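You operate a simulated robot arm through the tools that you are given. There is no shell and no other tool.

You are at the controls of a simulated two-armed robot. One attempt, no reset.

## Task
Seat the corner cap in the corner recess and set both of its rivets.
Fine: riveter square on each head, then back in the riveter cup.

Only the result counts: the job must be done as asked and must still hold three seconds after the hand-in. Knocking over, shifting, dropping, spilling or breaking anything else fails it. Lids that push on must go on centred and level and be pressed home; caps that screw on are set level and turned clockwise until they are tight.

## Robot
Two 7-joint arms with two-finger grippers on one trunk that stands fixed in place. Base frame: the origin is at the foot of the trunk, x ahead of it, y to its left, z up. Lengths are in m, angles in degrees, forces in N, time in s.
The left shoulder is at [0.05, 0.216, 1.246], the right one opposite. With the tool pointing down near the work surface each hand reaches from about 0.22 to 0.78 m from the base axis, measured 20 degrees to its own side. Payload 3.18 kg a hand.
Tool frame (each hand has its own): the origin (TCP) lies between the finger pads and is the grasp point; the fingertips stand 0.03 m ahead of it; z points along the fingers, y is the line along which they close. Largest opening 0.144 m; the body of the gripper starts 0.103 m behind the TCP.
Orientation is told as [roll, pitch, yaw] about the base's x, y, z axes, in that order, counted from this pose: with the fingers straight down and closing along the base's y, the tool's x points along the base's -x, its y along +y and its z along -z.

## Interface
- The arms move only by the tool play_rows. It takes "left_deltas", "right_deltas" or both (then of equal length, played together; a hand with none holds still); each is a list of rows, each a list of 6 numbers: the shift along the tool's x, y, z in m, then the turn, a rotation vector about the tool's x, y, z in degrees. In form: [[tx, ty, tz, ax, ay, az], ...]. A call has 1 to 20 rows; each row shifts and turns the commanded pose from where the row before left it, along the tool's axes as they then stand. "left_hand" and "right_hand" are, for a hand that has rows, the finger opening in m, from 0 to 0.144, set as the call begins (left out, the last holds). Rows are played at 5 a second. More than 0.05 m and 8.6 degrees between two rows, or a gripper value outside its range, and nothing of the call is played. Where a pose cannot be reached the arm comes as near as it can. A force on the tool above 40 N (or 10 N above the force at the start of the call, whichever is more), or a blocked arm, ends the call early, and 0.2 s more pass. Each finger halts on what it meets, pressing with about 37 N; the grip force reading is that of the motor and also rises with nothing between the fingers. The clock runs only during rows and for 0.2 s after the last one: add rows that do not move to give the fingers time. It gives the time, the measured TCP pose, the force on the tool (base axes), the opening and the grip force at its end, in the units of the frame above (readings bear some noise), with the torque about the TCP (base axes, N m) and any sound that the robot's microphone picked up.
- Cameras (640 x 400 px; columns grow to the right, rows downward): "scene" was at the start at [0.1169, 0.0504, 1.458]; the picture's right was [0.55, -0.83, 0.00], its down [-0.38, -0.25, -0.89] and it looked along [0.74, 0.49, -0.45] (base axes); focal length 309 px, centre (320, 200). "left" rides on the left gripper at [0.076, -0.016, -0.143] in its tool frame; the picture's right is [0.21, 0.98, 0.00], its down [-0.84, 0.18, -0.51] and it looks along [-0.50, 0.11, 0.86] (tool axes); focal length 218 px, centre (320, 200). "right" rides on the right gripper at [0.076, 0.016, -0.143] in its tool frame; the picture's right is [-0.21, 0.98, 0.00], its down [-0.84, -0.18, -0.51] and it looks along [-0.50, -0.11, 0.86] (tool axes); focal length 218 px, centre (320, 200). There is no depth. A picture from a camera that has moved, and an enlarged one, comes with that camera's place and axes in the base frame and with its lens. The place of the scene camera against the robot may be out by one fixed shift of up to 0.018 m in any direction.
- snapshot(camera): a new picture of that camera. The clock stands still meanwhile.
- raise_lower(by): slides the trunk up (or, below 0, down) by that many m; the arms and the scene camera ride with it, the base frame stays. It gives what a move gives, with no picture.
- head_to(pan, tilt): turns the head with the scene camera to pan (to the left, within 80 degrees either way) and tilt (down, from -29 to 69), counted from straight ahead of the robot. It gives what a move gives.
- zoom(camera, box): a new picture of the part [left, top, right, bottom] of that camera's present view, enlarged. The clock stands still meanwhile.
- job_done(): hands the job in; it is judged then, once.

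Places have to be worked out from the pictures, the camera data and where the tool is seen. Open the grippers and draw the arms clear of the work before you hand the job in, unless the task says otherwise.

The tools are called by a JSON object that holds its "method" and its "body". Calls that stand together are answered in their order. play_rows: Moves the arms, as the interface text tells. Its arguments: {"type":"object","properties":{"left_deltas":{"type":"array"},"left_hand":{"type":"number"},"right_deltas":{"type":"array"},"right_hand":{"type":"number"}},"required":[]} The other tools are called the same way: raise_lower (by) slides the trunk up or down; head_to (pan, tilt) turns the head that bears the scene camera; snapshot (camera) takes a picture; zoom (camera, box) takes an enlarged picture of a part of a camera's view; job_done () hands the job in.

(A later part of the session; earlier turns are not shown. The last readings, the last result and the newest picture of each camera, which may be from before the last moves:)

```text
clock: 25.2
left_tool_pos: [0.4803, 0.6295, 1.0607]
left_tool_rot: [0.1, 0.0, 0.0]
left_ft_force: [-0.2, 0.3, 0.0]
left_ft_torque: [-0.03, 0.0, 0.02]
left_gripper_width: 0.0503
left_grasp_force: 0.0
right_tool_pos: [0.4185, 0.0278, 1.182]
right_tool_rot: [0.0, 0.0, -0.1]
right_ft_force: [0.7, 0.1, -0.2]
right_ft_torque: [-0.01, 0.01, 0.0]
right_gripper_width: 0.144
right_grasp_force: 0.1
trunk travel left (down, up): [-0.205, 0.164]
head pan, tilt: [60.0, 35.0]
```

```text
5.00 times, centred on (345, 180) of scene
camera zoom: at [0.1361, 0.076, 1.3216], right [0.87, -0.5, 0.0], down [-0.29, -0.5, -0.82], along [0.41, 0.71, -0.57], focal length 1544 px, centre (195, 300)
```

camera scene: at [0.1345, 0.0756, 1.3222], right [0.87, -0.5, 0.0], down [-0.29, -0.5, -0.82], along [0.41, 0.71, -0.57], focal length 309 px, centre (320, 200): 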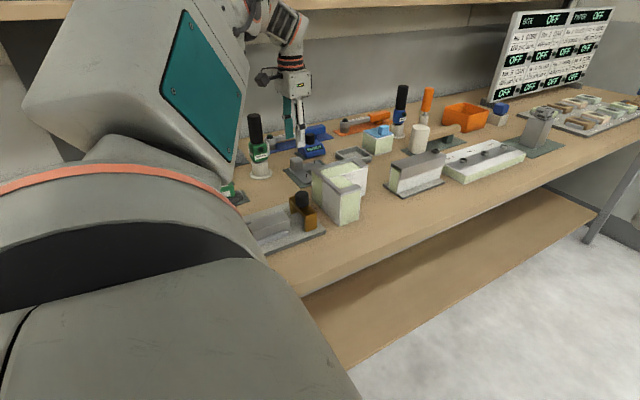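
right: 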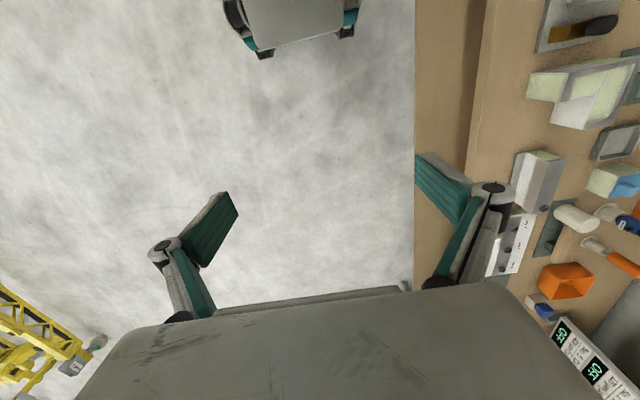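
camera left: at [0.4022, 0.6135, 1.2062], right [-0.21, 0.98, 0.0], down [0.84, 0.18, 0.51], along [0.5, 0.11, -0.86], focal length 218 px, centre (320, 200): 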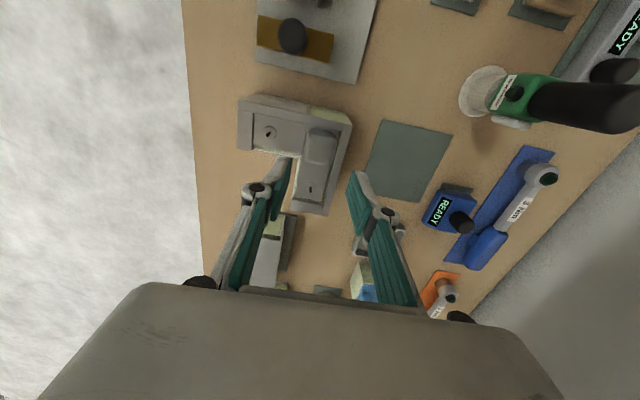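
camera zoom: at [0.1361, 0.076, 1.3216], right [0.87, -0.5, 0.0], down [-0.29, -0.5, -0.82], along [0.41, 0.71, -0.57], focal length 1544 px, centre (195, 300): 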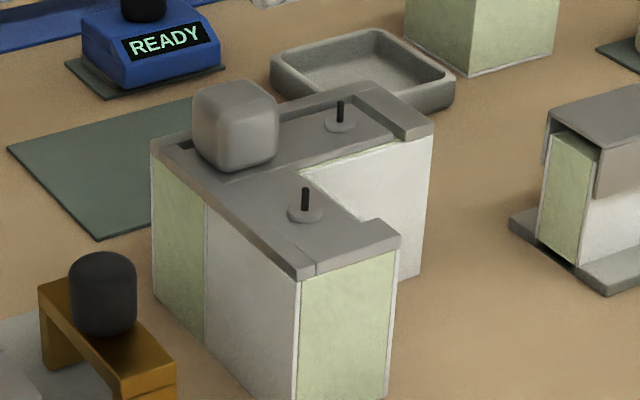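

{"method": "zoom", "body": {"camera": "left", "box": [235, 90, 305, 160]}}

{"method": "zoom", "body": {"camera": "left", "box": [290, 95, 360, 165]}}

{"method": "zoom", "body": {"camera": "left", "box": [280, 150, 350, 220]}}

{"method": "zoom", "body": {"camera": "scene", "box": [315, 150, 365, 200]}}

```text
5.71 times, centred on (270, 125) of left
camera zoom: at [0.4022, 0.6135, 1.2062], right [-0.21, 0.98, 0.0], down [0.84, 0.18, 0.51], along [0.5, 0.11, -0.86], focal length 1247 px, centre (606, 629)
```

zoom: 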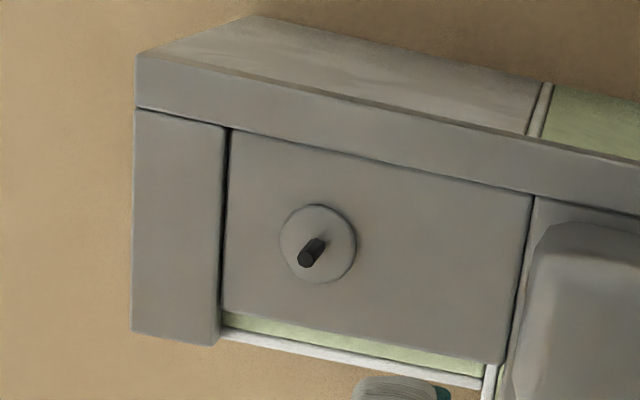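

```text
5.71 times, centred on (325, 130) of left
camera zoom: at [0.4022, 0.6135, 1.2062], right [-0.21, 0.98, 0.0], down [0.84, 0.18, 0.51], along [0.5, 0.11, -0.86], focal length 1247 px, centre (291, 600)
```

zoom: 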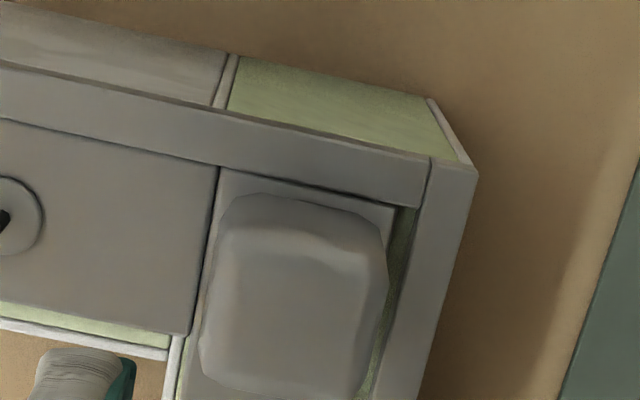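

```text
5.71 times, centred on (315, 185) of left
camera zoom: at [0.4022, 0.6135, 1.2062], right [-0.21, 0.98, 0.0], down [0.84, 0.18, 0.51], along [0.5, 0.11, -0.86], focal length 1247 px, centre (349, 286)
```

zoom: 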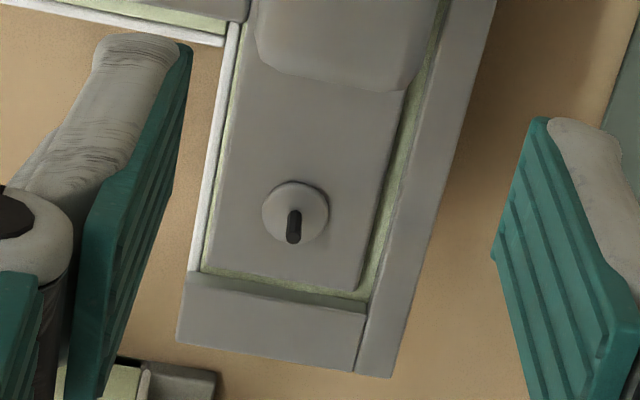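

```text
8.00 times, centred on (340, 175) of scene
camera zoom: at [0.1361, 0.076, 1.3216], right [0.87, -0.5, 0.0], down [-0.29, -0.5, -0.82], along [0.41, 0.71, -0.57], focal length 2471 px, centre (160, 400)
```

zoom: 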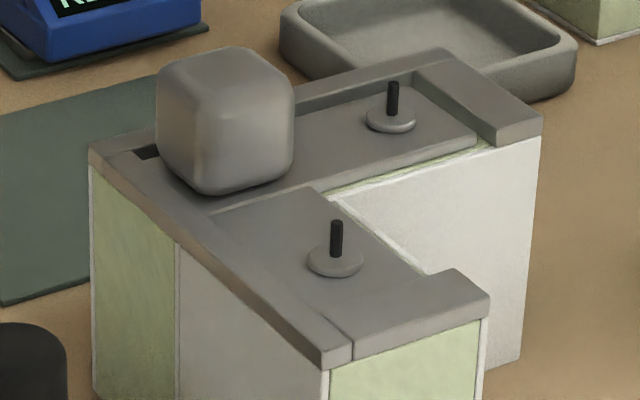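

The cap lies flat in the recess but hugs the −x bar and −y stub (gaps ≈0–1 mm there vs 5 mm opposite). I'll re-straddle the cube, grip, and nudge it ≈+2.2 mm in y and +2.5 mm in x to centre it.

{"method": "play_rows", "body": {"left_deltas": [[0, 0.0022, 0.02, 0, 0, 0], [0, 0, 0.02, 0, 0, 0], [0, 0, 0.02, 0, 0, 0], [0, 0, 0.016, 0, 0, 0], [0, 0, 0, 0, 0, 0]], "left_hand": 0.05}}

{"method": "zoom", "body": {"camera": "left", "box": [200, 95, 360, 245]}}

```text
clock: 26.4
left_tool_pos: [0.4808, 0.6312, 0.9853]
left_tool_rot: [0.0, -0.2, 0.0]
left_ft_force: [0.5, 0.2, 0.0]
left_ft_torque: [0.06, 0.01, -0.01]
left_gripper_width: 0.0498
left_grasp_force: 0.0
right_tool_pos: [0.4182, 0.0273, 1.1822]
right_tool_rot: [0.0, 0.0, 0.0]
right_ft_force: [-0.4, -0.7, -0.1]
right_ft_torque: [-0.03, -0.05, 0.01]
right_gripper_width: 0.1438
right_grasp_force: 0.0
trunk travel left (down, up): [-0.205, 0.164]
head pan, tilt: [60.0, 35.0]
```

```text
2.67 times, centred on (280, 170) of left
camera zoom: at [0.4028, 0.6156, 1.1295], right [-0.21, 0.98, 0.0], down [0.84, 0.18, 0.51], along [0.5, 0.11, -0.86], focal length 582 px, centre (427, 280)
```

zoom: 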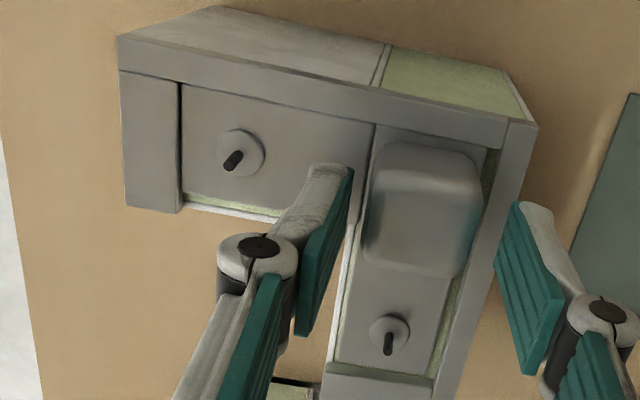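

Fingers straddle the cube. Closing gently to centre in y.

{"method": "play_rows", "body": {"left_deltas": [[0, 0, 0, 0, 0, 0], [0, 0, 0, 0, 0, 0], [0, 0, 0, 0, 0, 0]], "left_hand": 0.0}}

{"method": "zoom", "body": {"camera": "left", "box": [200, 95, 360, 245]}}

```text
clock: 27.2
left_tool_pos: [0.4804, 0.6323, 0.9838]
left_tool_rot: [0.0, -0.1, 0.0]
left_ft_force: [0.6, 0.7, 0.9]
left_ft_torque: [0.02, 0.04, 0.06]
left_gripper_width: 0.0335
left_grasp_force: 36.6
right_tool_pos: [0.4182, 0.0281, 1.1826]
right_tool_rot: [0.1, 0.1, 0.0]
right_ft_force: [-0.1, 0.8, -0.7]
right_ft_torque: [0.03, 0.0, 0.01]
right_gripper_width: 0.1436
right_grasp_force: 0.1
trunk travel left (down, up): [-0.205, 0.164]
head pan, tilt: [60.0, 35.0]
```

```text
2.67 times, centred on (280, 170) of left
camera zoom: at [0.403, 0.6156, 1.1294], right [-0.21, 0.98, 0.0], down [0.84, 0.18, 0.51], along [0.5, 0.11, -0.86], focal length 582 px, centre (427, 280)
```

zoom: 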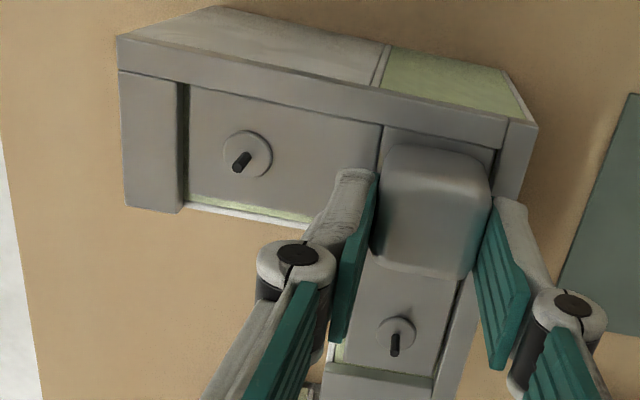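

Cap moved +y; gaps in y now about even. Nudging +x by 2.5 mm, then pressing lightly.

{"method": "play_rows", "body": {"left_deltas": [[-0.0012, 0, 0, 0, 0, 0], [-0.0013, 0, 0, 0, 0, 0], [0, 0, 0, 0, 0, 0]]}}

{"method": "zoom", "body": {"camera": "left", "box": [200, 95, 360, 245]}}

{"method": "zoom", "body": {"camera": "left", "box": [270, 190, 350, 260]}}

```text
clock: 28.0
left_tool_pos: [0.4832, 0.6317, 0.9849]
left_tool_rot: [0.0, -0.1, 0.0]
left_ft_force: [0.0, 0.7, 0.6]
left_ft_torque: [0.02, 0.0, -0.01]
left_gripper_width: 0.0332
left_grasp_force: 37.4
right_tool_pos: [0.4182, 0.0291, 1.1818]
right_tool_rot: [0.1, 0.0, 0.0]
right_ft_force: [0.1, -0.9, -0.1]
right_ft_torque: [0.01, -0.02, 0.02]
right_gripper_width: 0.144
right_grasp_force: 0.0
trunk travel left (down, up): [-0.205, 0.164]
head pan, tilt: [60.0, 35.0]
```

```text
2.67 times, centred on (280, 170) of left
camera zoom: at [0.4056, 0.6156, 1.13], right [-0.21, 0.98, 0.0], down [0.84, 0.18, 0.51], along [0.5, 0.11, -0.86], focal length 582 px, centre (427, 280)
```

zoom: 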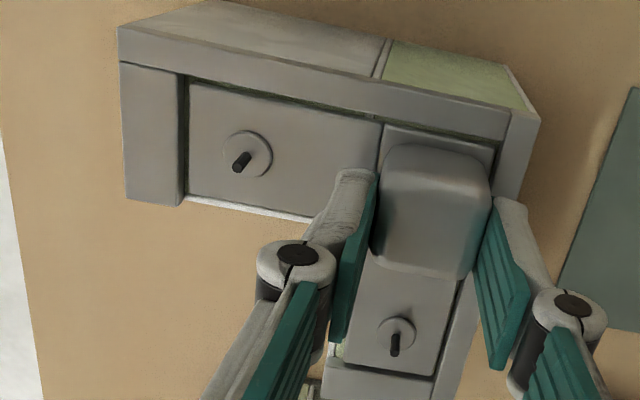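

```text
5.71 times, centred on (310, 225) of left
camera zoom: at [0.4056, 0.6156, 1.13], right [-0.21, 0.98, 0.0], down [0.84, 0.18, 0.51], along [0.5, 0.11, -0.86], focal length 1247 px, centre (377, 57)
```

zoom: 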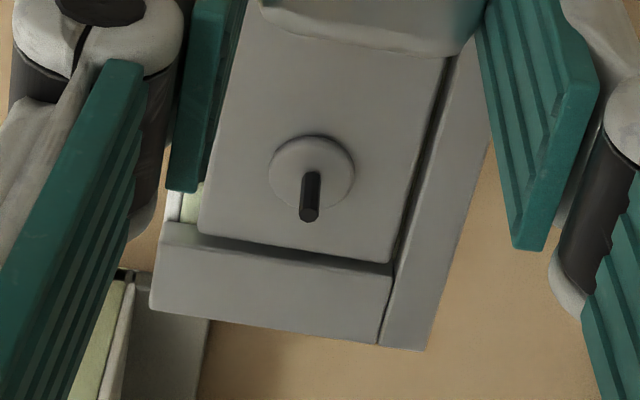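

Gaps are now even on all sides. Pressing down lightly to be sure it is home, then releasing.

{"method": "play_rows", "body": {"left_deltas": [[0, 0, 0.0015, 0, 0, 0], [0, 0, 0.0015, 0, 0, 0], [0, 0, 0, 0, 0, 0]]}}

```text
clock: 28.8
left_tool_pos: [0.4844, 0.6311, 0.9841]
left_tool_rot: [0.1, -0.3, 0.1]
left_ft_force: [-1.2, 3.8, 11.5]
left_ft_torque: [-0.13, 0.35, -0.01]
left_gripper_width: 0.0333
left_grasp_force: 36.7
right_tool_pos: [0.417, 0.0274, 1.1823]
right_tool_rot: [0.1, -0.2, 0.0]
right_ft_force: [0.2, -0.9, 0.7]
right_ft_torque: [0.02, 0.02, -0.03]
right_gripper_width: 0.1439
right_grasp_force: 0.1
trunk travel left (down, up): [-0.205, 0.164]
head pan, tilt: [60.0, 35.0]
```

Solid floor contact (11.5 N). Relax 2 mm, open, rise, and inspect.

{"method": "play_rows", "body": {"left_deltas": [[0, 0, -0.003, 0, 0, 0], [0, 0, 0, 0, 0, 0]]}}

{"method": "play_rows", "body": {"left_deltas": [[0, 0, 0, 0, 0, 0], [0, 0, 0, 0, 0, 0], [0, 0, -0.02, 0, 0, 0], [0, 0, -0.025, 0, 0, 0], [0, 0, -0.03, 0, 0, 0], [0, 0, 0, 0, 0, 0]], "left_hand": 0.055}}

{"method": "zoom", "body": {"camera": "left", "box": [220, 80, 360, 230]}}

{"method": "zoom", "body": {"camera": "scene", "box": [310, 140, 380, 220]}}

```text
clock: 29.4
left_tool_pos: [0.4835, 0.6302, 0.9847]
left_tool_rot: [-0.2, 0.1, 0.0]
left_ft_force: [1.1, -0.5, 0.1]
left_ft_torque: [0.01, -0.08, -0.04]
left_gripper_width: 0.0334
left_grasp_force: 36.7
right_tool_pos: [0.4174, 0.0292, 1.1823]
right_tool_rot: [0.0, 0.0, 0.1]
right_ft_force: [0.6, -0.9, 0.4]
right_ft_torque: [0.0, 0.01, 0.0]
right_gripper_width: 0.144
right_grasp_force: 0.1
trunk travel left (down, up): [-0.205, 0.164]
head pan, tilt: [60.0, 35.0]
```

```text
clock: 30.8
left_tool_pos: [0.4857, 0.6315, 1.0626]
left_tool_rot: [-0.1, 0.0, -0.1]
left_ft_force: [0.1, 0.6, 1.0]
left_ft_torque: [0.03, 0.02, 0.0]
left_gripper_width: 0.0548
left_grasp_force: 0.0
right_tool_pos: [0.4187, 0.028, 1.1821]
right_tool_rot: [-0.1, 0.0, 0.0]
right_ft_force: [-0.5, 0.5, -1.0]
right_ft_torque: [-0.01, 0.02, -0.01]
right_gripper_width: 0.1442
right_grasp_force: 0.1
trunk travel left (down, up): [-0.205, 0.164]
head pan, tilt: [60.0, 35.0]
```

```text
2.67 times, centred on (290, 155) of left
camera zoom: at [0.408, 0.6163, 1.2058], right [-0.21, 0.98, 0.0], down [0.84, 0.18, 0.51], along [0.5, 0.11, -0.86], focal length 582 px, centre (400, 320)
```

zoom: 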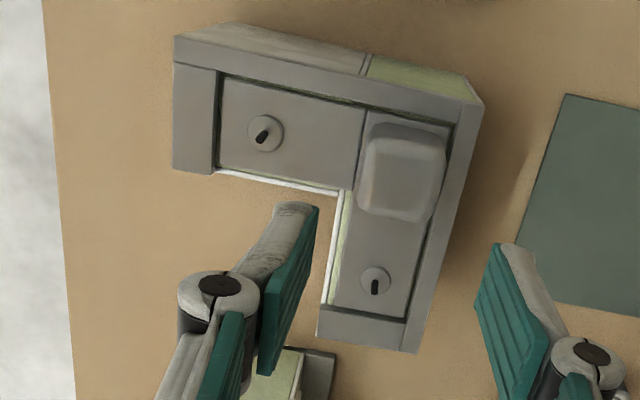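

```text
5.00 times, centred on (345, 180) of scene
camera zoom: at [0.1362, 0.0761, 1.3216], right [0.87, -0.5, 0.0], down [-0.29, -0.5, -0.82], along [0.41, 0.71, -0.57], focal length 1544 px, centre (195, 300)
```

zoom: 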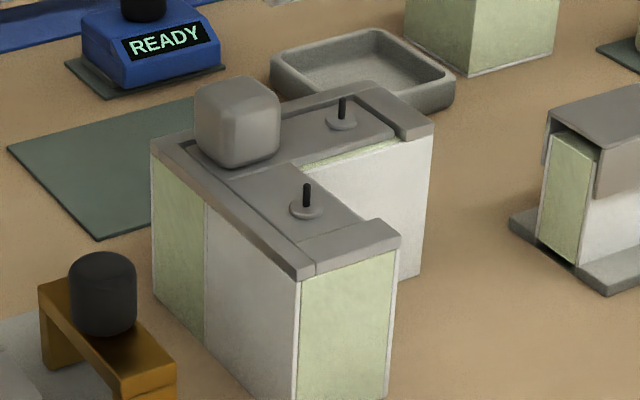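

Cap is centred and flat; the block hasn't moved. Next, the riveter: I move toward it at safe height and take pictures to pin down its axis and heights.

{"method": "play_rows", "body": {"left_deltas": [[0.005, 0.0325, 0, 0, 0, 0], [0.005, 0.0325, 0, 0, 0, 0], [0.005, 0.0325, 0, 0, 0, 0], [0.005, 0.0325, 0, 0, 0, 0], [0, 0, 0, 0, 0, 0]], "left_hand": 0.06}}

{"method": "snapshot", "body": {"camera": "left"}}

{"method": "zoom", "body": {"camera": "left", "box": [340, 20, 480, 130]}}

{"method": "snapshot", "body": {"camera": "scene"}}

```text
clock: 32.0
left_tool_pos: [0.4646, 0.7639, 1.0615]
left_tool_rot: [-0.1, 0.0, -0.1]
left_ft_force: [1.2, -0.5, -0.2]
left_ft_torque: [0.0, -0.01, 0.02]
left_gripper_width: 0.0599
left_grasp_force: 0.0
right_tool_pos: [0.4173, 0.0278, 1.182]
right_tool_rot: [-0.1, 0.0, 0.0]
right_ft_force: [0.2, 1.0, -0.2]
right_ft_torque: [0.0, 0.02, 0.01]
right_gripper_width: 0.1439
right_grasp_force: 0.1
trunk travel left (down, up): [-0.205, 0.164]
head pan, tilt: [60.0, 35.0]
```

```text
taken
camera left: at [0.3869, 0.7474, 1.2055], right [-0.21, 0.98, 0.0], down [0.84, 0.18, 0.51], along [0.5, 0.11, -0.86], focal length 218 px, centre (320, 200)
```

left: 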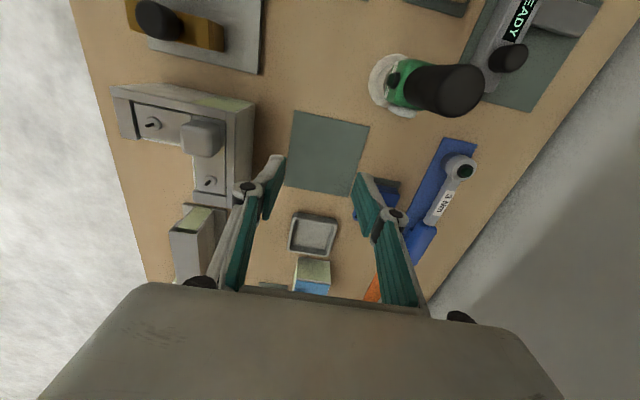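

```text
3.64 times, centred on (410, 75) of left
camera zoom: at [0.3869, 0.7474, 1.2055], right [-0.21, 0.98, 0.0], down [0.84, 0.18, 0.51], along [0.5, 0.11, -0.86], focal length 794 px, centre (-7, 654)
```

zoom: 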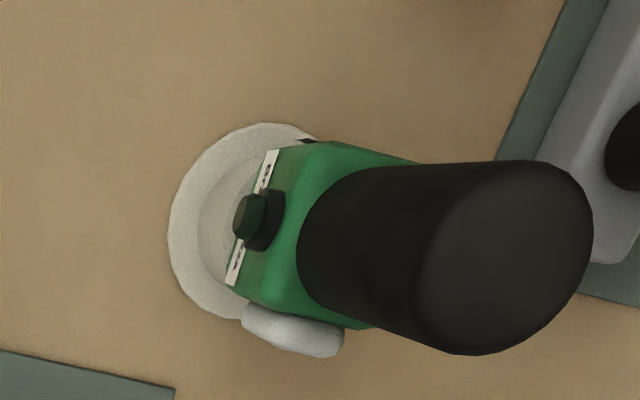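

```text
taken
camera scene: at [0.1356, 0.0755, 1.3218], right [0.87, -0.5, 0.0], down [-0.29, -0.5, -0.82], along [0.41, 0.71, -0.57], focal length 309 px, centre (320, 200)
```

scene: 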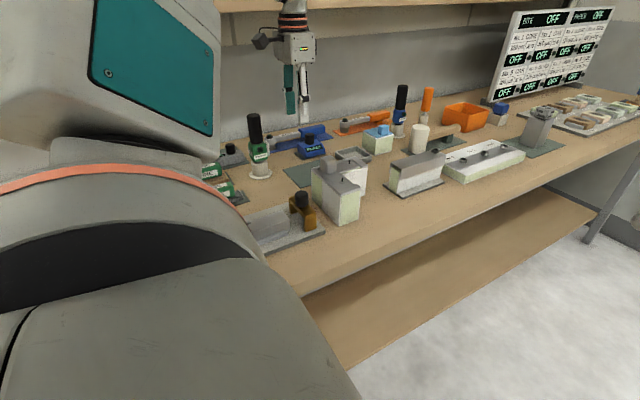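

Riveter axis at about (0.378, 0.8487), top z≈1.033, handle ≈35 mm diameter. I'll come alongside at x≈0.46, lower to z≈1.0, then slide −x so the fingers straddle the handle.

{"method": "play_rows", "body": {"left_deltas": [[0.002, 0.0424, 0, 0, 0, 0], [0.002, 0.0424, 0, 0, 0, 0], [0, 0, 0.03, 0, 0, 0], [0, 0, 0.03, 0, 0, 0], [0, 0, 0, 0, 0, 0]], "left_hand": 0.066}}

{"method": "snapshot", "body": {"camera": "left"}}

{"method": "snapshot", "body": {"camera": "scene"}}

```text
clock: 33.2
left_tool_pos: [0.4614, 0.8445, 1.0001]
left_tool_rot: [0.0, -0.1, 0.0]
left_ft_force: [0.2, 0.4, 0.0]
left_ft_torque: [0.03, -0.01, 0.02]
left_gripper_width: 0.066
left_grasp_force: 0.0
right_tool_pos: [0.4172, 0.0279, 1.1832]
right_tool_rot: [0.1, 0.0, 0.0]
right_ft_force: [-0.9, -0.3, -0.3]
right_ft_torque: [0.0, -0.02, -0.04]
right_gripper_width: 0.144
right_grasp_force: 0.1
trunk travel left (down, up): [-0.205, 0.164]
head pan, tilt: [60.0, 35.0]
```

```text
taken
camera left: at [0.3827, 0.8293, 1.1456], right [-0.21, 0.98, 0.0], down [0.84, 0.18, 0.51], along [0.5, 0.11, -0.86], focal length 218 px, centre (320, 200)
```

left: 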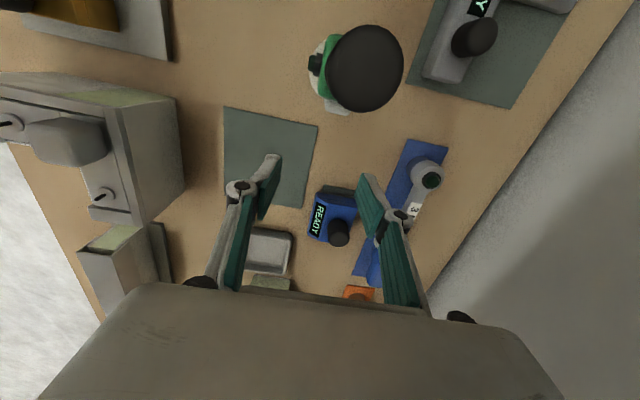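

```text
taken
camera scene: at [0.1352, 0.0749, 1.3219], right [0.87, -0.5, 0.0], down [-0.29, -0.5, -0.82], along [0.41, 0.71, -0.57], focal length 309 px, centre (320, 200)
```

scene: 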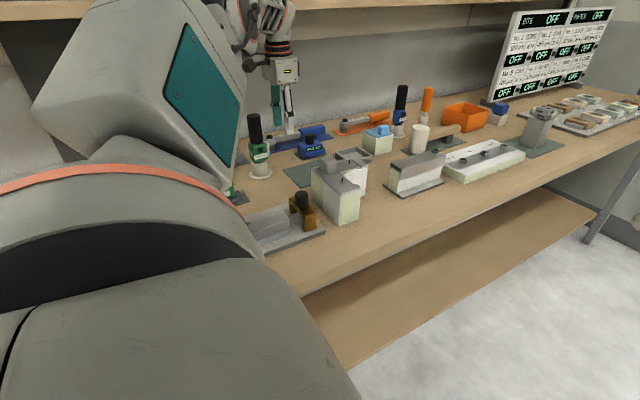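

Axis confirmed at (0.3775, 0.8485). Correct y by +3.5 mm, then slide −x toward the handle.

{"method": "play_rows", "body": {"left_deltas": [[0, 0.0036, 0, 0, 0, 0], [0.02, 0, 0, 0, 0, 0], [0.02, 0, 0, 0, 0, 0], [0, 0, 0, 0, 0, 0]]}}

{"method": "snapshot", "body": {"camera": "left"}}

{"method": "zoom", "body": {"camera": "scene", "box": [200, 20, 340, 200]}}

```text
clock: 34.2
left_tool_pos: [0.4207, 0.8513, 1.0008]
left_tool_rot: [0.0, 0.1, -0.1]
left_ft_force: [0.3, -0.2, -0.3]
left_ft_torque: [-0.04, -0.01, 0.01]
left_gripper_width: 0.0658
left_grasp_force: 0.1
right_tool_pos: [0.4179, 0.0286, 1.1822]
right_tool_rot: [0.0, 0.0, 0.1]
right_ft_force: [-0.1, 0.4, 0.9]
right_ft_torque: [0.01, 0.01, 0.0]
right_gripper_width: 0.1439
right_grasp_force: 0.0
trunk travel left (down, up): [-0.205, 0.164]
head pan, tilt: [60.0, 35.0]
```

```text
taken
camera left: at [0.3429, 0.8342, 1.1449], right [-0.21, 0.98, 0.0], down [0.84, 0.18, 0.51], along [0.5, 0.11, -0.86], focal length 218 px, centre (320, 200)
```

left: 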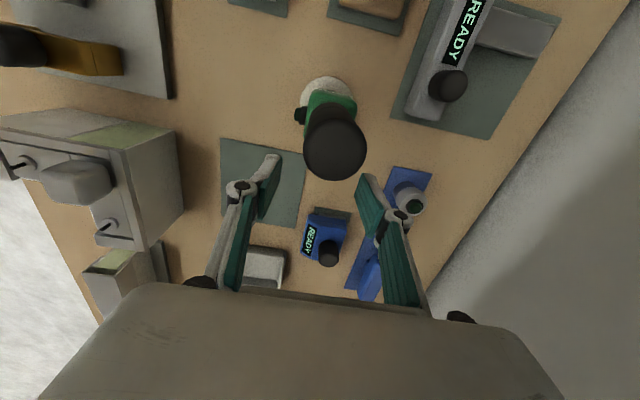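

```text
2.22 times, centred on (270, 110) of scene
camera zoom: at [0.1359, 0.0759, 1.3216], right [0.87, -0.5, 0.0], down [-0.29, -0.5, -0.82], along [0.41, 0.71, -0.57], focal length 686 px, centre (431, 400)
```

zoom: 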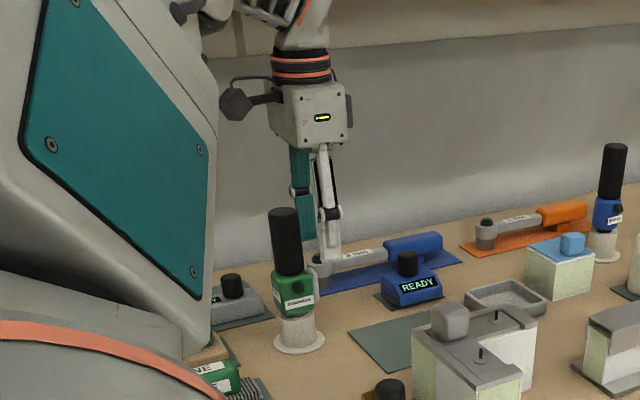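

Continue sliding −x 4.3 cm so the handle is centred between the pads.

{"method": "play_rows", "body": {"left_deltas": [[0.015, -0.001, 0, 0, 0, 0], [0.015, 0, 0, 0, 0, 0], [0.0135, 0, 0, 0, 0, 0], [0, 0, 0, 0, 0, 0]]}}

{"method": "snapshot", "body": {"camera": "left"}}

{"method": "zoom", "body": {"camera": "left", "box": [240, 120, 400, 260]}}

{"method": "zoom", "body": {"camera": "scene", "box": [200, 50, 320, 200]}}

```text
clock: 35.2
left_tool_pos: [0.377, 0.8487, 0.9997]
left_tool_rot: [0.0, 0.0, 0.0]
left_ft_force: [0.6, 0.4, -0.5]
left_ft_torque: [0.02, 0.01, 0.01]
left_gripper_width: 0.066
left_grasp_force: 0.0
right_tool_pos: [0.4172, 0.0286, 1.181]
right_tool_rot: [0.0, 0.1, 0.0]
right_ft_force: [-1.1, -0.4, -1.0]
right_ft_torque: [0.0, 0.03, -0.04]
right_gripper_width: 0.1439
right_grasp_force: 0.0
trunk travel left (down, up): [-0.205, 0.164]
head pan, tilt: [60.0, 35.0]
```

```text
taken
camera left: at [0.2985, 0.8332, 1.145], right [-0.21, 0.98, 0.0], down [0.84, 0.18, 0.51], along [0.5, 0.11, -0.86], focal length 218 px, centre (320, 200)
```

left: 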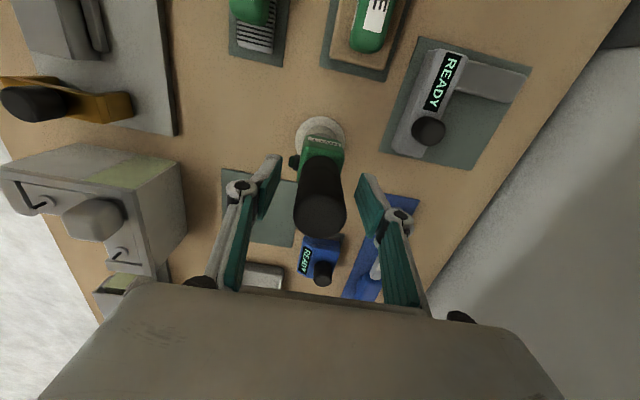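

```text
2.86 times, centred on (320, 190) of left
camera zoom: at [0.2985, 0.8332, 1.145], right [-0.21, 0.98, 0.0], down [0.84, 0.18, 0.51], along [0.5, 0.11, -0.86], focal length 624 px, centre (320, 229)
```

zoom: 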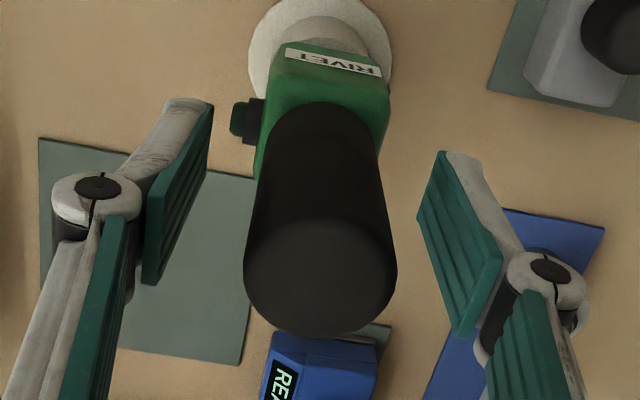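

```text
2.67 times, centred on (260, 125) of scene
camera zoom: at [0.1361, 0.076, 1.3216], right [0.87, -0.5, 0.0], down [-0.29, -0.5, -0.82], along [0.41, 0.71, -0.57], focal length 824 px, centre (480, 400)
```

zoom: 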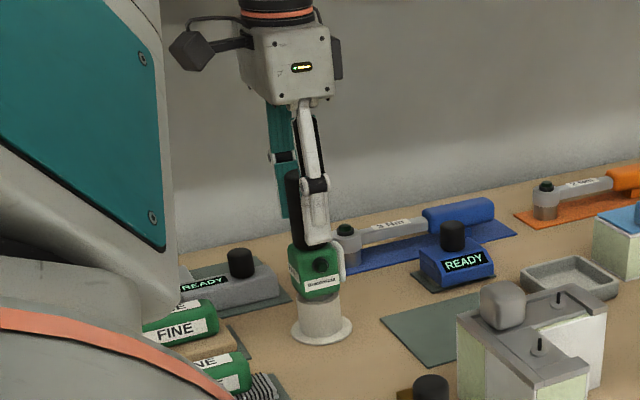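

Handle is centred between the pads; tips are ~3 cm above the green body. I lower 12 mm for a better hold and close.

{"method": "play_rows", "body": {"left_deltas": [[0.0008, 0, 0.006, 0, 0, 0], [0, 0, 0.006, 0, 0, 0], [0, 0, 0, 0, 0, 0]]}}

{"method": "play_rows", "body": {"left_deltas": [[0, 0, 0, 0, 0, 0], [0, 0, 0, 0, 0, 0], [0, 0, 0, 0, 0, 0]], "left_hand": 0.0}}

{"method": "zoom", "body": {"camera": "left", "box": [240, 120, 400, 260]}}

{"method": "zoom", "body": {"camera": "scene", "box": [220, 80, 300, 190]}}

```text
clock: 36.0
left_tool_pos: [0.3767, 0.8491, 0.9888]
left_tool_rot: [0.0, -0.1, 0.1]
left_ft_force: [-0.6, -0.1, 0.3]
left_ft_torque: [0.02, 0.02, 0.0]
left_gripper_width: 0.0661
left_grasp_force: 0.1
right_tool_pos: [0.418, 0.0272, 1.1815]
right_tool_rot: [-0.1, 0.1, 0.0]
right_ft_force: [0.2, -0.5, 0.3]
right_ft_torque: [-0.02, 0.02, -0.01]
right_gripper_width: 0.1439
right_grasp_force: 0.1
trunk travel left (down, up): [-0.205, 0.164]
head pan, tilt: [60.0, 35.0]
```

```text
clock: 36.8
left_tool_pos: [0.3762, 0.849, 0.9889]
left_tool_rot: [0.0, 0.1, 0.0]
left_ft_force: [0.8, 0.1, 0.8]
left_ft_torque: [0.02, -0.03, -0.01]
left_gripper_width: 0.0353
left_grasp_force: 37.0
right_tool_pos: [0.4194, 0.0282, 1.1822]
right_tool_rot: [0.0, 0.1, 0.1]
right_ft_force: [0.1, -0.6, 0.4]
right_ft_torque: [0.02, 0.02, -0.01]
right_gripper_width: 0.1439
right_grasp_force: 0.1
trunk travel left (down, up): [-0.205, 0.164]
head pan, tilt: [60.0, 35.0]
```

```text
2.86 times, centred on (320, 190) of left
camera zoom: at [0.298, 0.8332, 1.1339], right [-0.21, 0.98, 0.0], down [0.84, 0.18, 0.51], along [0.5, 0.11, -0.86], focal length 624 px, centre (320, 229)
```

zoom: 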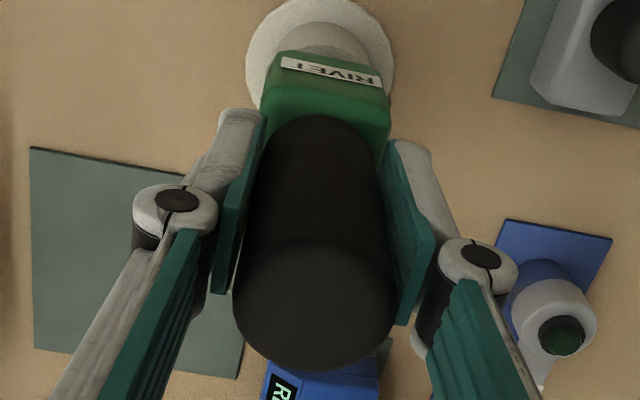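

```text
3.64 times, centred on (260, 135) of scene
camera zoom: at [0.1358, 0.0758, 1.3217], right [0.87, -0.5, 0.0], down [-0.29, -0.5, -0.82], along [0.41, 0.71, -0.57], focal length 1123 px, centre (538, 436)
```

zoom: 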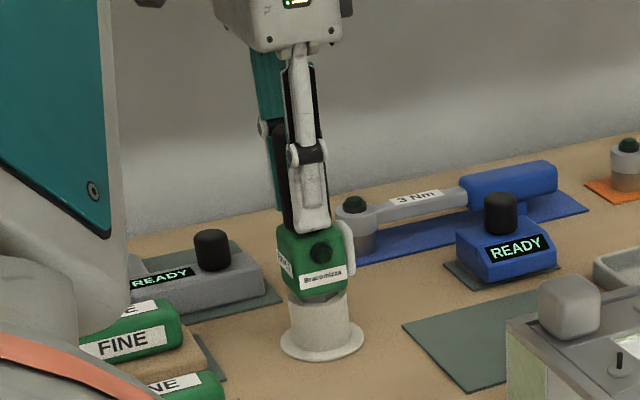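

Gripped at 35 mm with full force. Lifting straight up in small steps and checking that the cup stays.

{"method": "play_rows", "body": {"left_deltas": [[0, 0, -0.005, 0, 0, 0], [0, 0, -0.01, 0, 0, 0], [0, 0, -0.015, 0, 0, 0], [0, 0, 0, 0, 0, 0]]}}

{"method": "zoom", "body": {"camera": "scene", "box": [220, 80, 300, 190]}}

{"method": "zoom", "body": {"camera": "left", "box": [240, 120, 400, 260]}}

```text
clock: 37.8
left_tool_pos: [0.376, 0.8497, 1.0188]
left_tool_rot: [-0.1, -0.1, -0.1]
left_ft_force: [-0.7, 0.9, -6.1]
left_ft_torque: [-0.04, 0.04, 0.0]
left_gripper_width: 0.0355
left_grasp_force: 37.0
right_tool_pos: [0.4174, 0.0294, 1.1819]
right_tool_rot: [0.0, 0.0, -0.1]
right_ft_force: [-0.5, -0.2, 0.7]
right_ft_torque: [0.02, 0.0, 0.02]
right_gripper_width: 0.144
right_grasp_force: 0.1
trunk travel left (down, up): [-0.205, 0.164]
head pan, tilt: [60.0, 35.0]
```

```text
3.64 times, centred on (260, 135) of scene
camera zoom: at [0.1362, 0.0766, 1.3216], right [0.87, -0.5, 0.0], down [-0.29, -0.5, -0.82], along [0.41, 0.71, -0.57], focal length 1123 px, centre (538, 436)
```

zoom: 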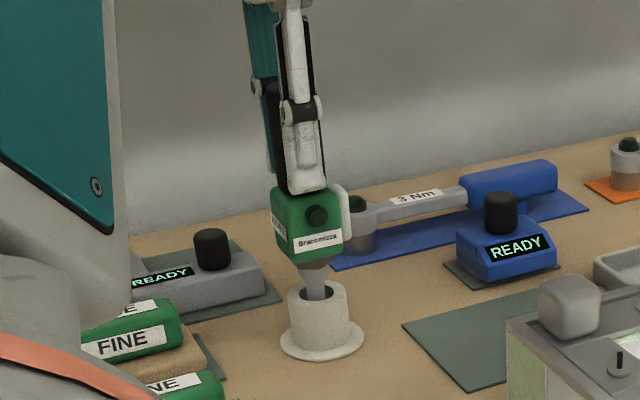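

```text
2.86 times, centred on (320, 190) of left
camera zoom: at [0.2979, 0.834, 1.1635], right [-0.21, 0.98, 0.0], down [0.84, 0.18, 0.51], along [0.5, 0.1, -0.86], focal length 624 px, centre (320, 229)
```

zoom: 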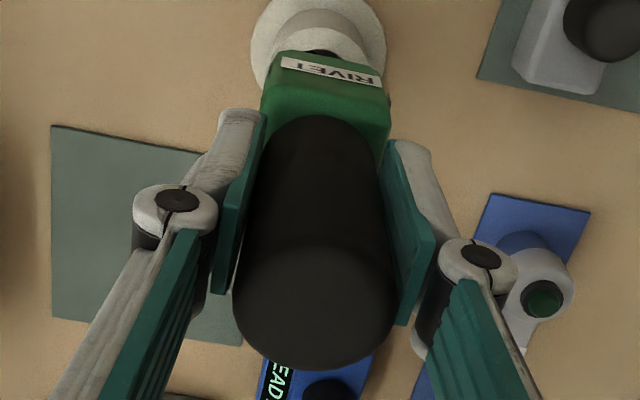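

Riveter (≈0.6 kg) is coming out cleanly; thin nose visible. Lift 3 cm more and check.

{"method": "play_rows", "body": {"left_deltas": [[0, 0, -0.015, 0, 0, 0], [0, 0, -0.015, 0, 0, 0], [0, 0, 0, 0, 0, 0]]}}

{"method": "zoom", "body": {"camera": "scene", "box": [220, 70, 300, 190]}}

{"method": "snapshot", "body": {"camera": "left"}}

```text
clock: 38.6
left_tool_pos: [0.3752, 0.8498, 1.0481]
left_tool_rot: [-0.1, 0.0, 0.0]
left_ft_force: [0.3, -0.1, -5.1]
left_ft_torque: [-0.02, 0.04, 0.01]
left_gripper_width: 0.0353
left_grasp_force: 37.0
right_tool_pos: [0.4167, 0.0297, 1.1829]
right_tool_rot: [0.0, 0.0, 0.0]
right_ft_force: [1.0, -0.1, 0.6]
right_ft_torque: [0.01, 0.04, -0.02]
right_gripper_width: 0.1443
right_grasp_force: 0.1
trunk travel left (down, up): [-0.205, 0.164]
head pan, tilt: [60.0, 35.0]
```

```text
3.33 times, centred on (260, 130) of scene
camera zoom: at [0.1361, 0.0765, 1.3216], right [0.87, -0.5, 0.0], down [-0.29, -0.5, -0.82], along [0.41, 0.71, -0.57], focal length 1030 px, centre (520, 433)
```

zoom: 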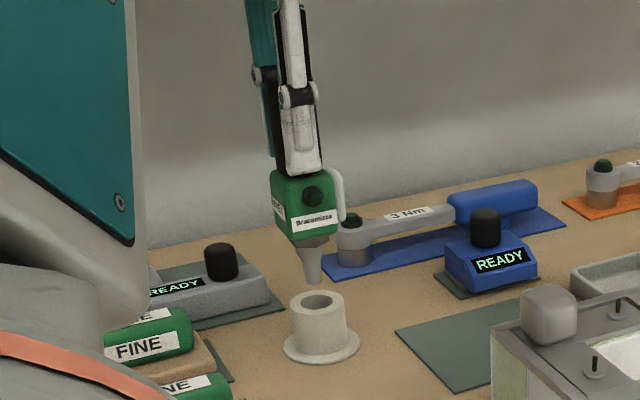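

```text
taken
camera left: at [0.2981, 0.8334, 1.193], right [-0.21, 0.98, 0.0], down [0.84, 0.18, 0.51], along [0.5, 0.11, -0.86], focal length 218 px, centre (320, 200)
```

left: 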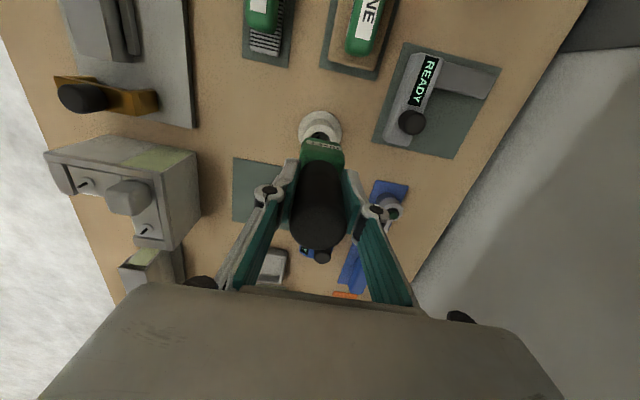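

Riveter is out; the nose tip is roughly 0.133 m below the TCP. I zoom on the cup to record its centre for the return.

{"method": "zoom", "body": {"camera": "left", "box": [280, 95, 360, 165]}}

{"method": "zoom", "body": {"camera": "scene", "box": [235, 105, 285, 165]}}

```text
5.71 times, centred on (320, 130) of left
camera zoom: at [0.2981, 0.8334, 1.193], right [-0.21, 0.98, 0.0], down [0.84, 0.18, 0.51], along [0.5, 0.11, -0.86], focal length 1247 px, centre (320, 600)
```

zoom: 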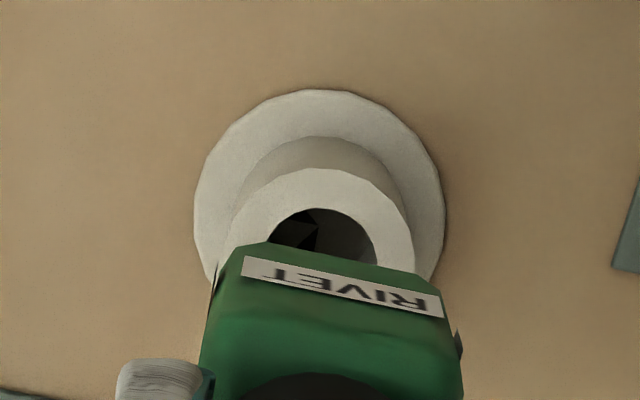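

```text
6.67 times, centred on (260, 135) of scene
camera zoom: at [0.1361, 0.0765, 1.3216], right [0.87, -0.5, 0.0], down [-0.29, -0.5, -0.82], along [0.41, 0.71, -0.57], focal length 2059 px, centre (720, 633)
```

zoom: 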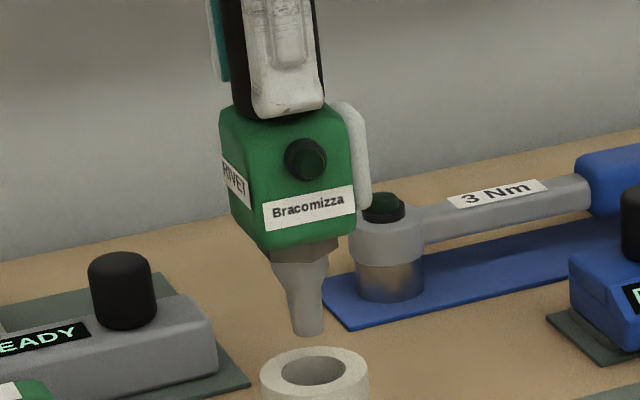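

Cup centre (0.376, 0.8497) coincides with the TCP, so the riveter hangs vertical and on axis. Now I move clear of the shelf (−y), raise, and carry it toward rivet 1 at ≈(0.479, 0.571).

{"method": "play_rows", "body": {"left_deltas": [[0, -0.035, 0, 0, 0, 0], [0, -0.035, 0, 0, 0, 0], [0, -0.03, -0.02, 0, 0, 0], [0, 0, -0.035, 0, 0, 0], [0, 0, -0.035, 0, 0, 0], [0, 0, 0, 0, 0, 0]]}}

{"method": "snapshot", "body": {"camera": "scene"}}

```text
clock: 40.0
left_tool_pos: [0.3753, 0.7509, 1.1375]
left_tool_rot: [-0.1, 0.2, 0.0]
left_ft_force: [0.1, 0.9, -6.6]
left_ft_torque: [-0.03, 0.01, 0.04]
left_gripper_width: 0.0352
left_grasp_force: 37.1
right_tool_pos: [0.4177, 0.0301, 1.1811]
right_tool_rot: [-0.2, 0.0, 0.1]
right_ft_force: [0.7, 0.5, -0.6]
right_ft_torque: [-0.03, 0.0, -0.02]
right_gripper_width: 0.1439
right_grasp_force: 0.0
trunk travel left (down, up): [-0.205, 0.164]
head pan, tilt: [60.0, 35.0]
```

```text
taken
camera scene: at [0.1364, 0.0773, 1.3215], right [0.87, -0.5, 0.0], down [-0.29, -0.5, -0.82], along [0.41, 0.71, -0.57], focal length 309 px, centre (320, 200)
```

scene: 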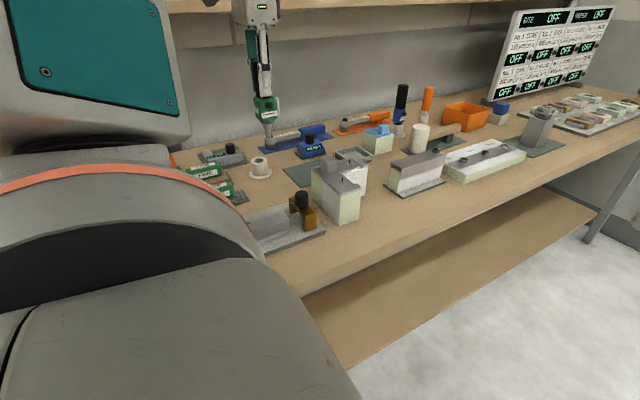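

{"method": "play_rows", "body": {"left_deltas": [[-0.0205, -0.0356, 0, 0, 0, 0], [-0.0205, -0.0356, 0, 0, 0, 0], [-0.0205, -0.0356, 0, 0, 0, 0], [-0.0205, -0.0356, 0, 0, 0, 0], [-0.0205, -0.0356, 0, 0, 0, 0], [0, 0, 0, 0, 0, 0]]}}

{"method": "snapshot", "body": {"camera": "left"}}

{"method": "zoom", "body": {"camera": "scene", "box": [290, 60, 410, 220]}}

```text
clock: 41.4
left_tool_pos: [0.4789, 0.5716, 1.1357]
left_tool_rot: [0.0, 0.1, 0.0]
left_ft_force: [0.1, -0.1, -5.6]
left_ft_torque: [0.0, 0.03, 0.02]
left_gripper_width: 0.0352
left_grasp_force: 37.2
right_tool_pos: [0.4179, 0.0284, 1.1822]
right_tool_rot: [0.0, -0.1, 0.0]
right_ft_force: [-0.3, 0.0, 1.1]
right_ft_torque: [-0.01, -0.03, 0.03]
right_gripper_width: 0.1439
right_grasp_force: 0.0
trunk travel left (down, up): [-0.205, 0.164]
head pan, tilt: [60.0, 35.0]
```

```text
taken
camera left: at [0.4009, 0.5555, 1.2811], right [-0.21, 0.98, 0.0], down [0.84, 0.18, 0.51], along [0.5, 0.11, -0.86], focal length 218 px, centre (320, 200)
```

left: 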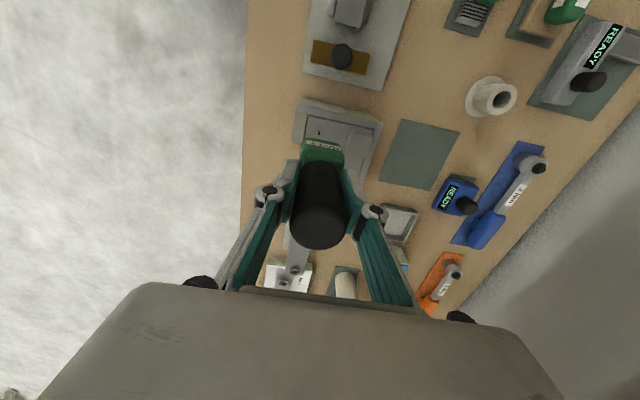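

```text
2.50 times, centred on (350, 140) of scene
camera zoom: at [0.1358, 0.0766, 1.3217], right [0.87, -0.5, 0.0], down [-0.29, -0.5, -0.82], along [0.41, 0.71, -0.57], focal length 772 px, centre (245, 350)
```

zoom: 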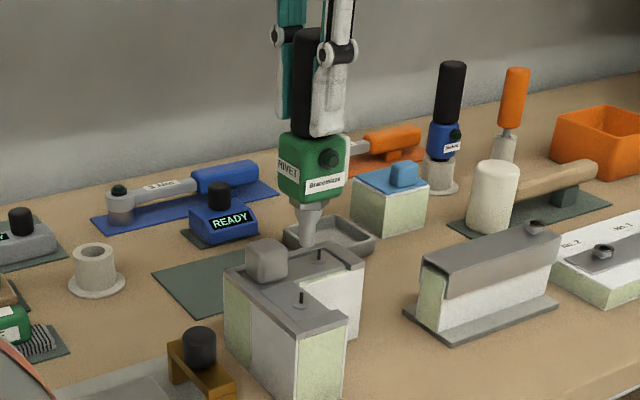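

Nose is above pin 1. For a second viewpoint on the alignment I'll bring the right hand's camera to look from the −y side (far from the work): first shift it +x and turn it.

{"method": "play_rows", "body": {"right_deltas": [[-0.0425, 0, 0, 0, 0, 0], [-0.0425, 0, 0, 0, 0, 0], [-0.0425, 0, 0, 0, 0, 0], [-0.0425, 0, 0, 0, 0, 0], [0, 0, 0, 0, 0, -8.2], [0, 0, 0, 0, 0, -8.2], [0, 0, 0, 0, 0, -8.2], [0, 0, 0, 0, 0, -8.2], [0, 0, 0, 0, 0, -8.2], [0, 0, 0, 0, 0, -8.2], [0, 0, 0, 0, 0, -8.2], [0, 0, 0, 0, 0, -8.2], [0, 0, 0, 0, 0, -8.2], [0, 0, 0, 0, 0, -8.2], [0, 0, 0, 0, 0, -8.0], [0, 0, 0, 0, 0, 0]]}}

{"method": "snapshot", "body": {"camera": "right"}}

```text
clock: 44.8
left_tool_pos: [0.4795, 0.5716, 1.1376]
left_tool_rot: [0.0, 0.0, 0.1]
left_ft_force: [-0.7, 0.4, -6.1]
left_ft_torque: [-0.01, 0.03, 0.0]
left_gripper_width: 0.0352
left_grasp_force: 37.2
right_tool_pos: [0.5622, 0.0266, 1.152]
right_tool_rot: [-2.0, -1.7, 10.6]
right_ft_force: [0.0, -0.6, 0.5]
right_ft_torque: [-0.02, 0.0, -0.01]
right_gripper_width: 0.1441
right_grasp_force: 0.0
right hand out of reach, approached as far as the arm can: row 4, 5, 6, 7, 8, 9, 10, 11, 12, 13, 14, 15
trunk travel left (down, up): [-0.205, 0.164]
head pan, tilt: [60.0, 35.0]
```

```text
taken
camera right: at [0.4781, 0.0315, 1.2928], right [0.02, 1.0, -0.03], down [0.84, -0.01, 0.54], along [0.54, -0.04, -0.84], focal length 218 px, centre (320, 200)
```

right: 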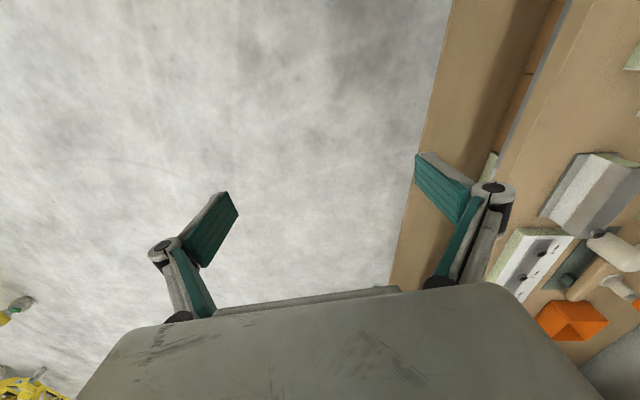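

The right arm hit its reach limit. I bring it back nearer and try the turn again.

{"method": "play_rows", "body": {"right_deltas": [[0.045, 0, 0, 0, 0, 0], [0.045, 0, 0, 0, 0, 0], [0.02, 0, 0, 0, 0, 0], [0, 0, 0, 0, 0, -8.2], [0, 0, 0, 0, 0, -8.2], [0, 0, 0, 0, 0, -8.2], [0, 0, 0, 0, 0, 0]]}}

{"method": "snapshot", "body": {"camera": "right"}}

{"method": "snapshot", "body": {"camera": "scene"}}

```text
clock: 46.4
left_tool_pos: [0.4793, 0.57, 1.1358]
left_tool_rot: [0.0, 0.0, 0.0]
left_ft_force: [-0.3, -0.7, -5.4]
left_ft_torque: [0.01, 0.01, 0.01]
left_gripper_width: 0.0352
left_grasp_force: 37.0
right_tool_pos: [0.4554, 0.0058, 1.1492]
right_tool_rot: [-2.3, -0.9, 32.6]
right_ft_force: [0.6, 0.4, -0.8]
right_ft_torque: [-0.01, 0.02, 0.01]
right_gripper_width: 0.1439
right_grasp_force: 0.0
trunk travel left (down, up): [-0.205, 0.164]
head pan, tilt: [60.0, 35.0]
```

```text
taken
camera right: at [0.3756, -0.0182, 1.2907], right [-0.35, 0.94, -0.04], down [0.79, 0.32, 0.53], along [0.51, 0.15, -0.85], focal length 218 px, centre (320, 200)
```

right: 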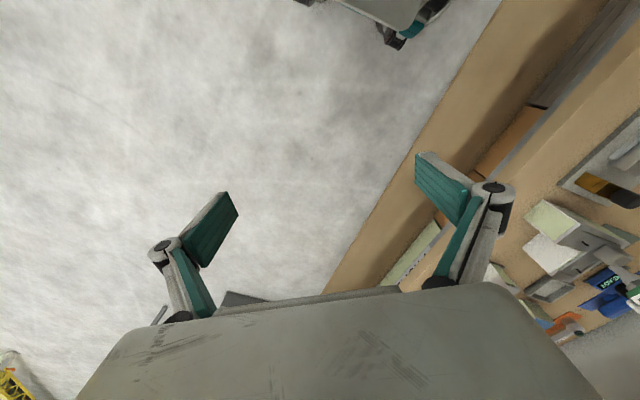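

```text
taken
camera scene: at [0.1361, 0.0761, 1.3217], right [0.87, -0.5, 0.0], down [-0.29, -0.5, -0.82], along [0.41, 0.71, -0.57], focal length 309 px, centre (320, 200)
```

scene: 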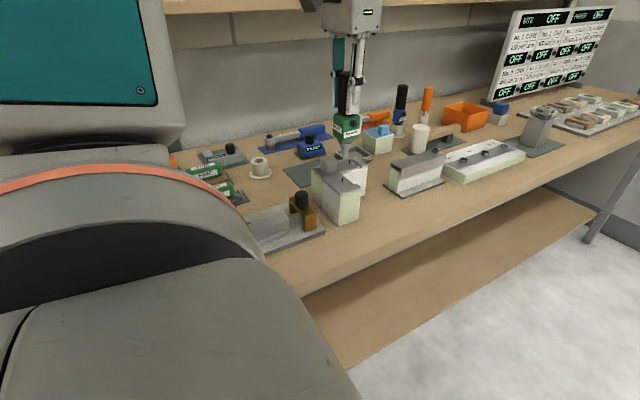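

{"method": "play_rows", "body": {"right_deltas": [[0, 0, 0, 0, 0, -8.2], [0, 0, 0, 0, 0, -8.2], [0, 0, 0, 0, 0, -8.2], [0, 0, 0, 0, 0, -8.2], [0, 0, 0, 0, 0, -8.2], [0, 0, 0, 0, 0, -8.2], [0, 0, 0, 0, 0, -8.2], [0, 0, 0, 0, -7, 0], [0, 0, 0, 0, -7, 0], [0, 0, 0, 0, -7, 0], [0, 0, 0, 0, 0, 0]]}}

{"method": "snapshot", "body": {"camera": "right"}}

```text
clock: 48.8
left_tool_pos: [0.4795, 0.5714, 1.1364]
left_tool_rot: [0.0, 0.1, 0.0]
left_ft_force: [1.0, 0.4, -5.0]
left_ft_torque: [0.01, 0.03, 0.0]
left_gripper_width: 0.0353
left_grasp_force: 36.8
right_tool_pos: [0.4542, 0.0069, 1.1497]
right_tool_rot: [-2.5, -22.0, 33.5]
right_ft_force: [-0.3, 0.0, -0.1]
right_ft_torque: [0.02, 0.0, -0.01]
right_gripper_width: 0.1439
right_grasp_force: 0.0
right hand out of reach, approached as far as the arm can: row 1, 2, 3, 4, 5, 6, 7
trunk travel left (down, up): [-0.205, 0.164]
head pan, tilt: [60.0, 35.0]
```

```text
taken
camera right: at [0.3375, -0.0431, 1.2529], right [-0.36, 0.93, 0.04], down [0.58, 0.19, 0.79], along [0.73, 0.31, -0.61], focal length 218 px, centre (320, 200)
```

right: 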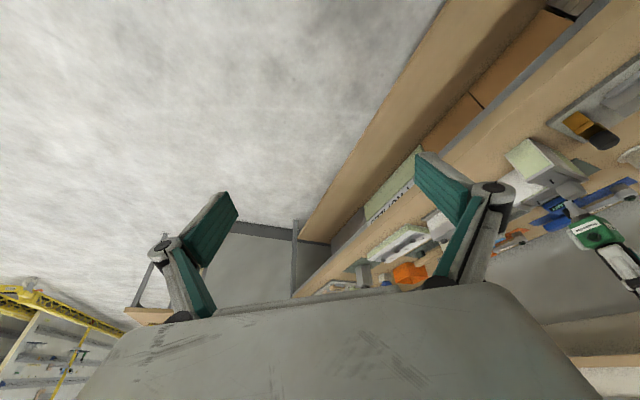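

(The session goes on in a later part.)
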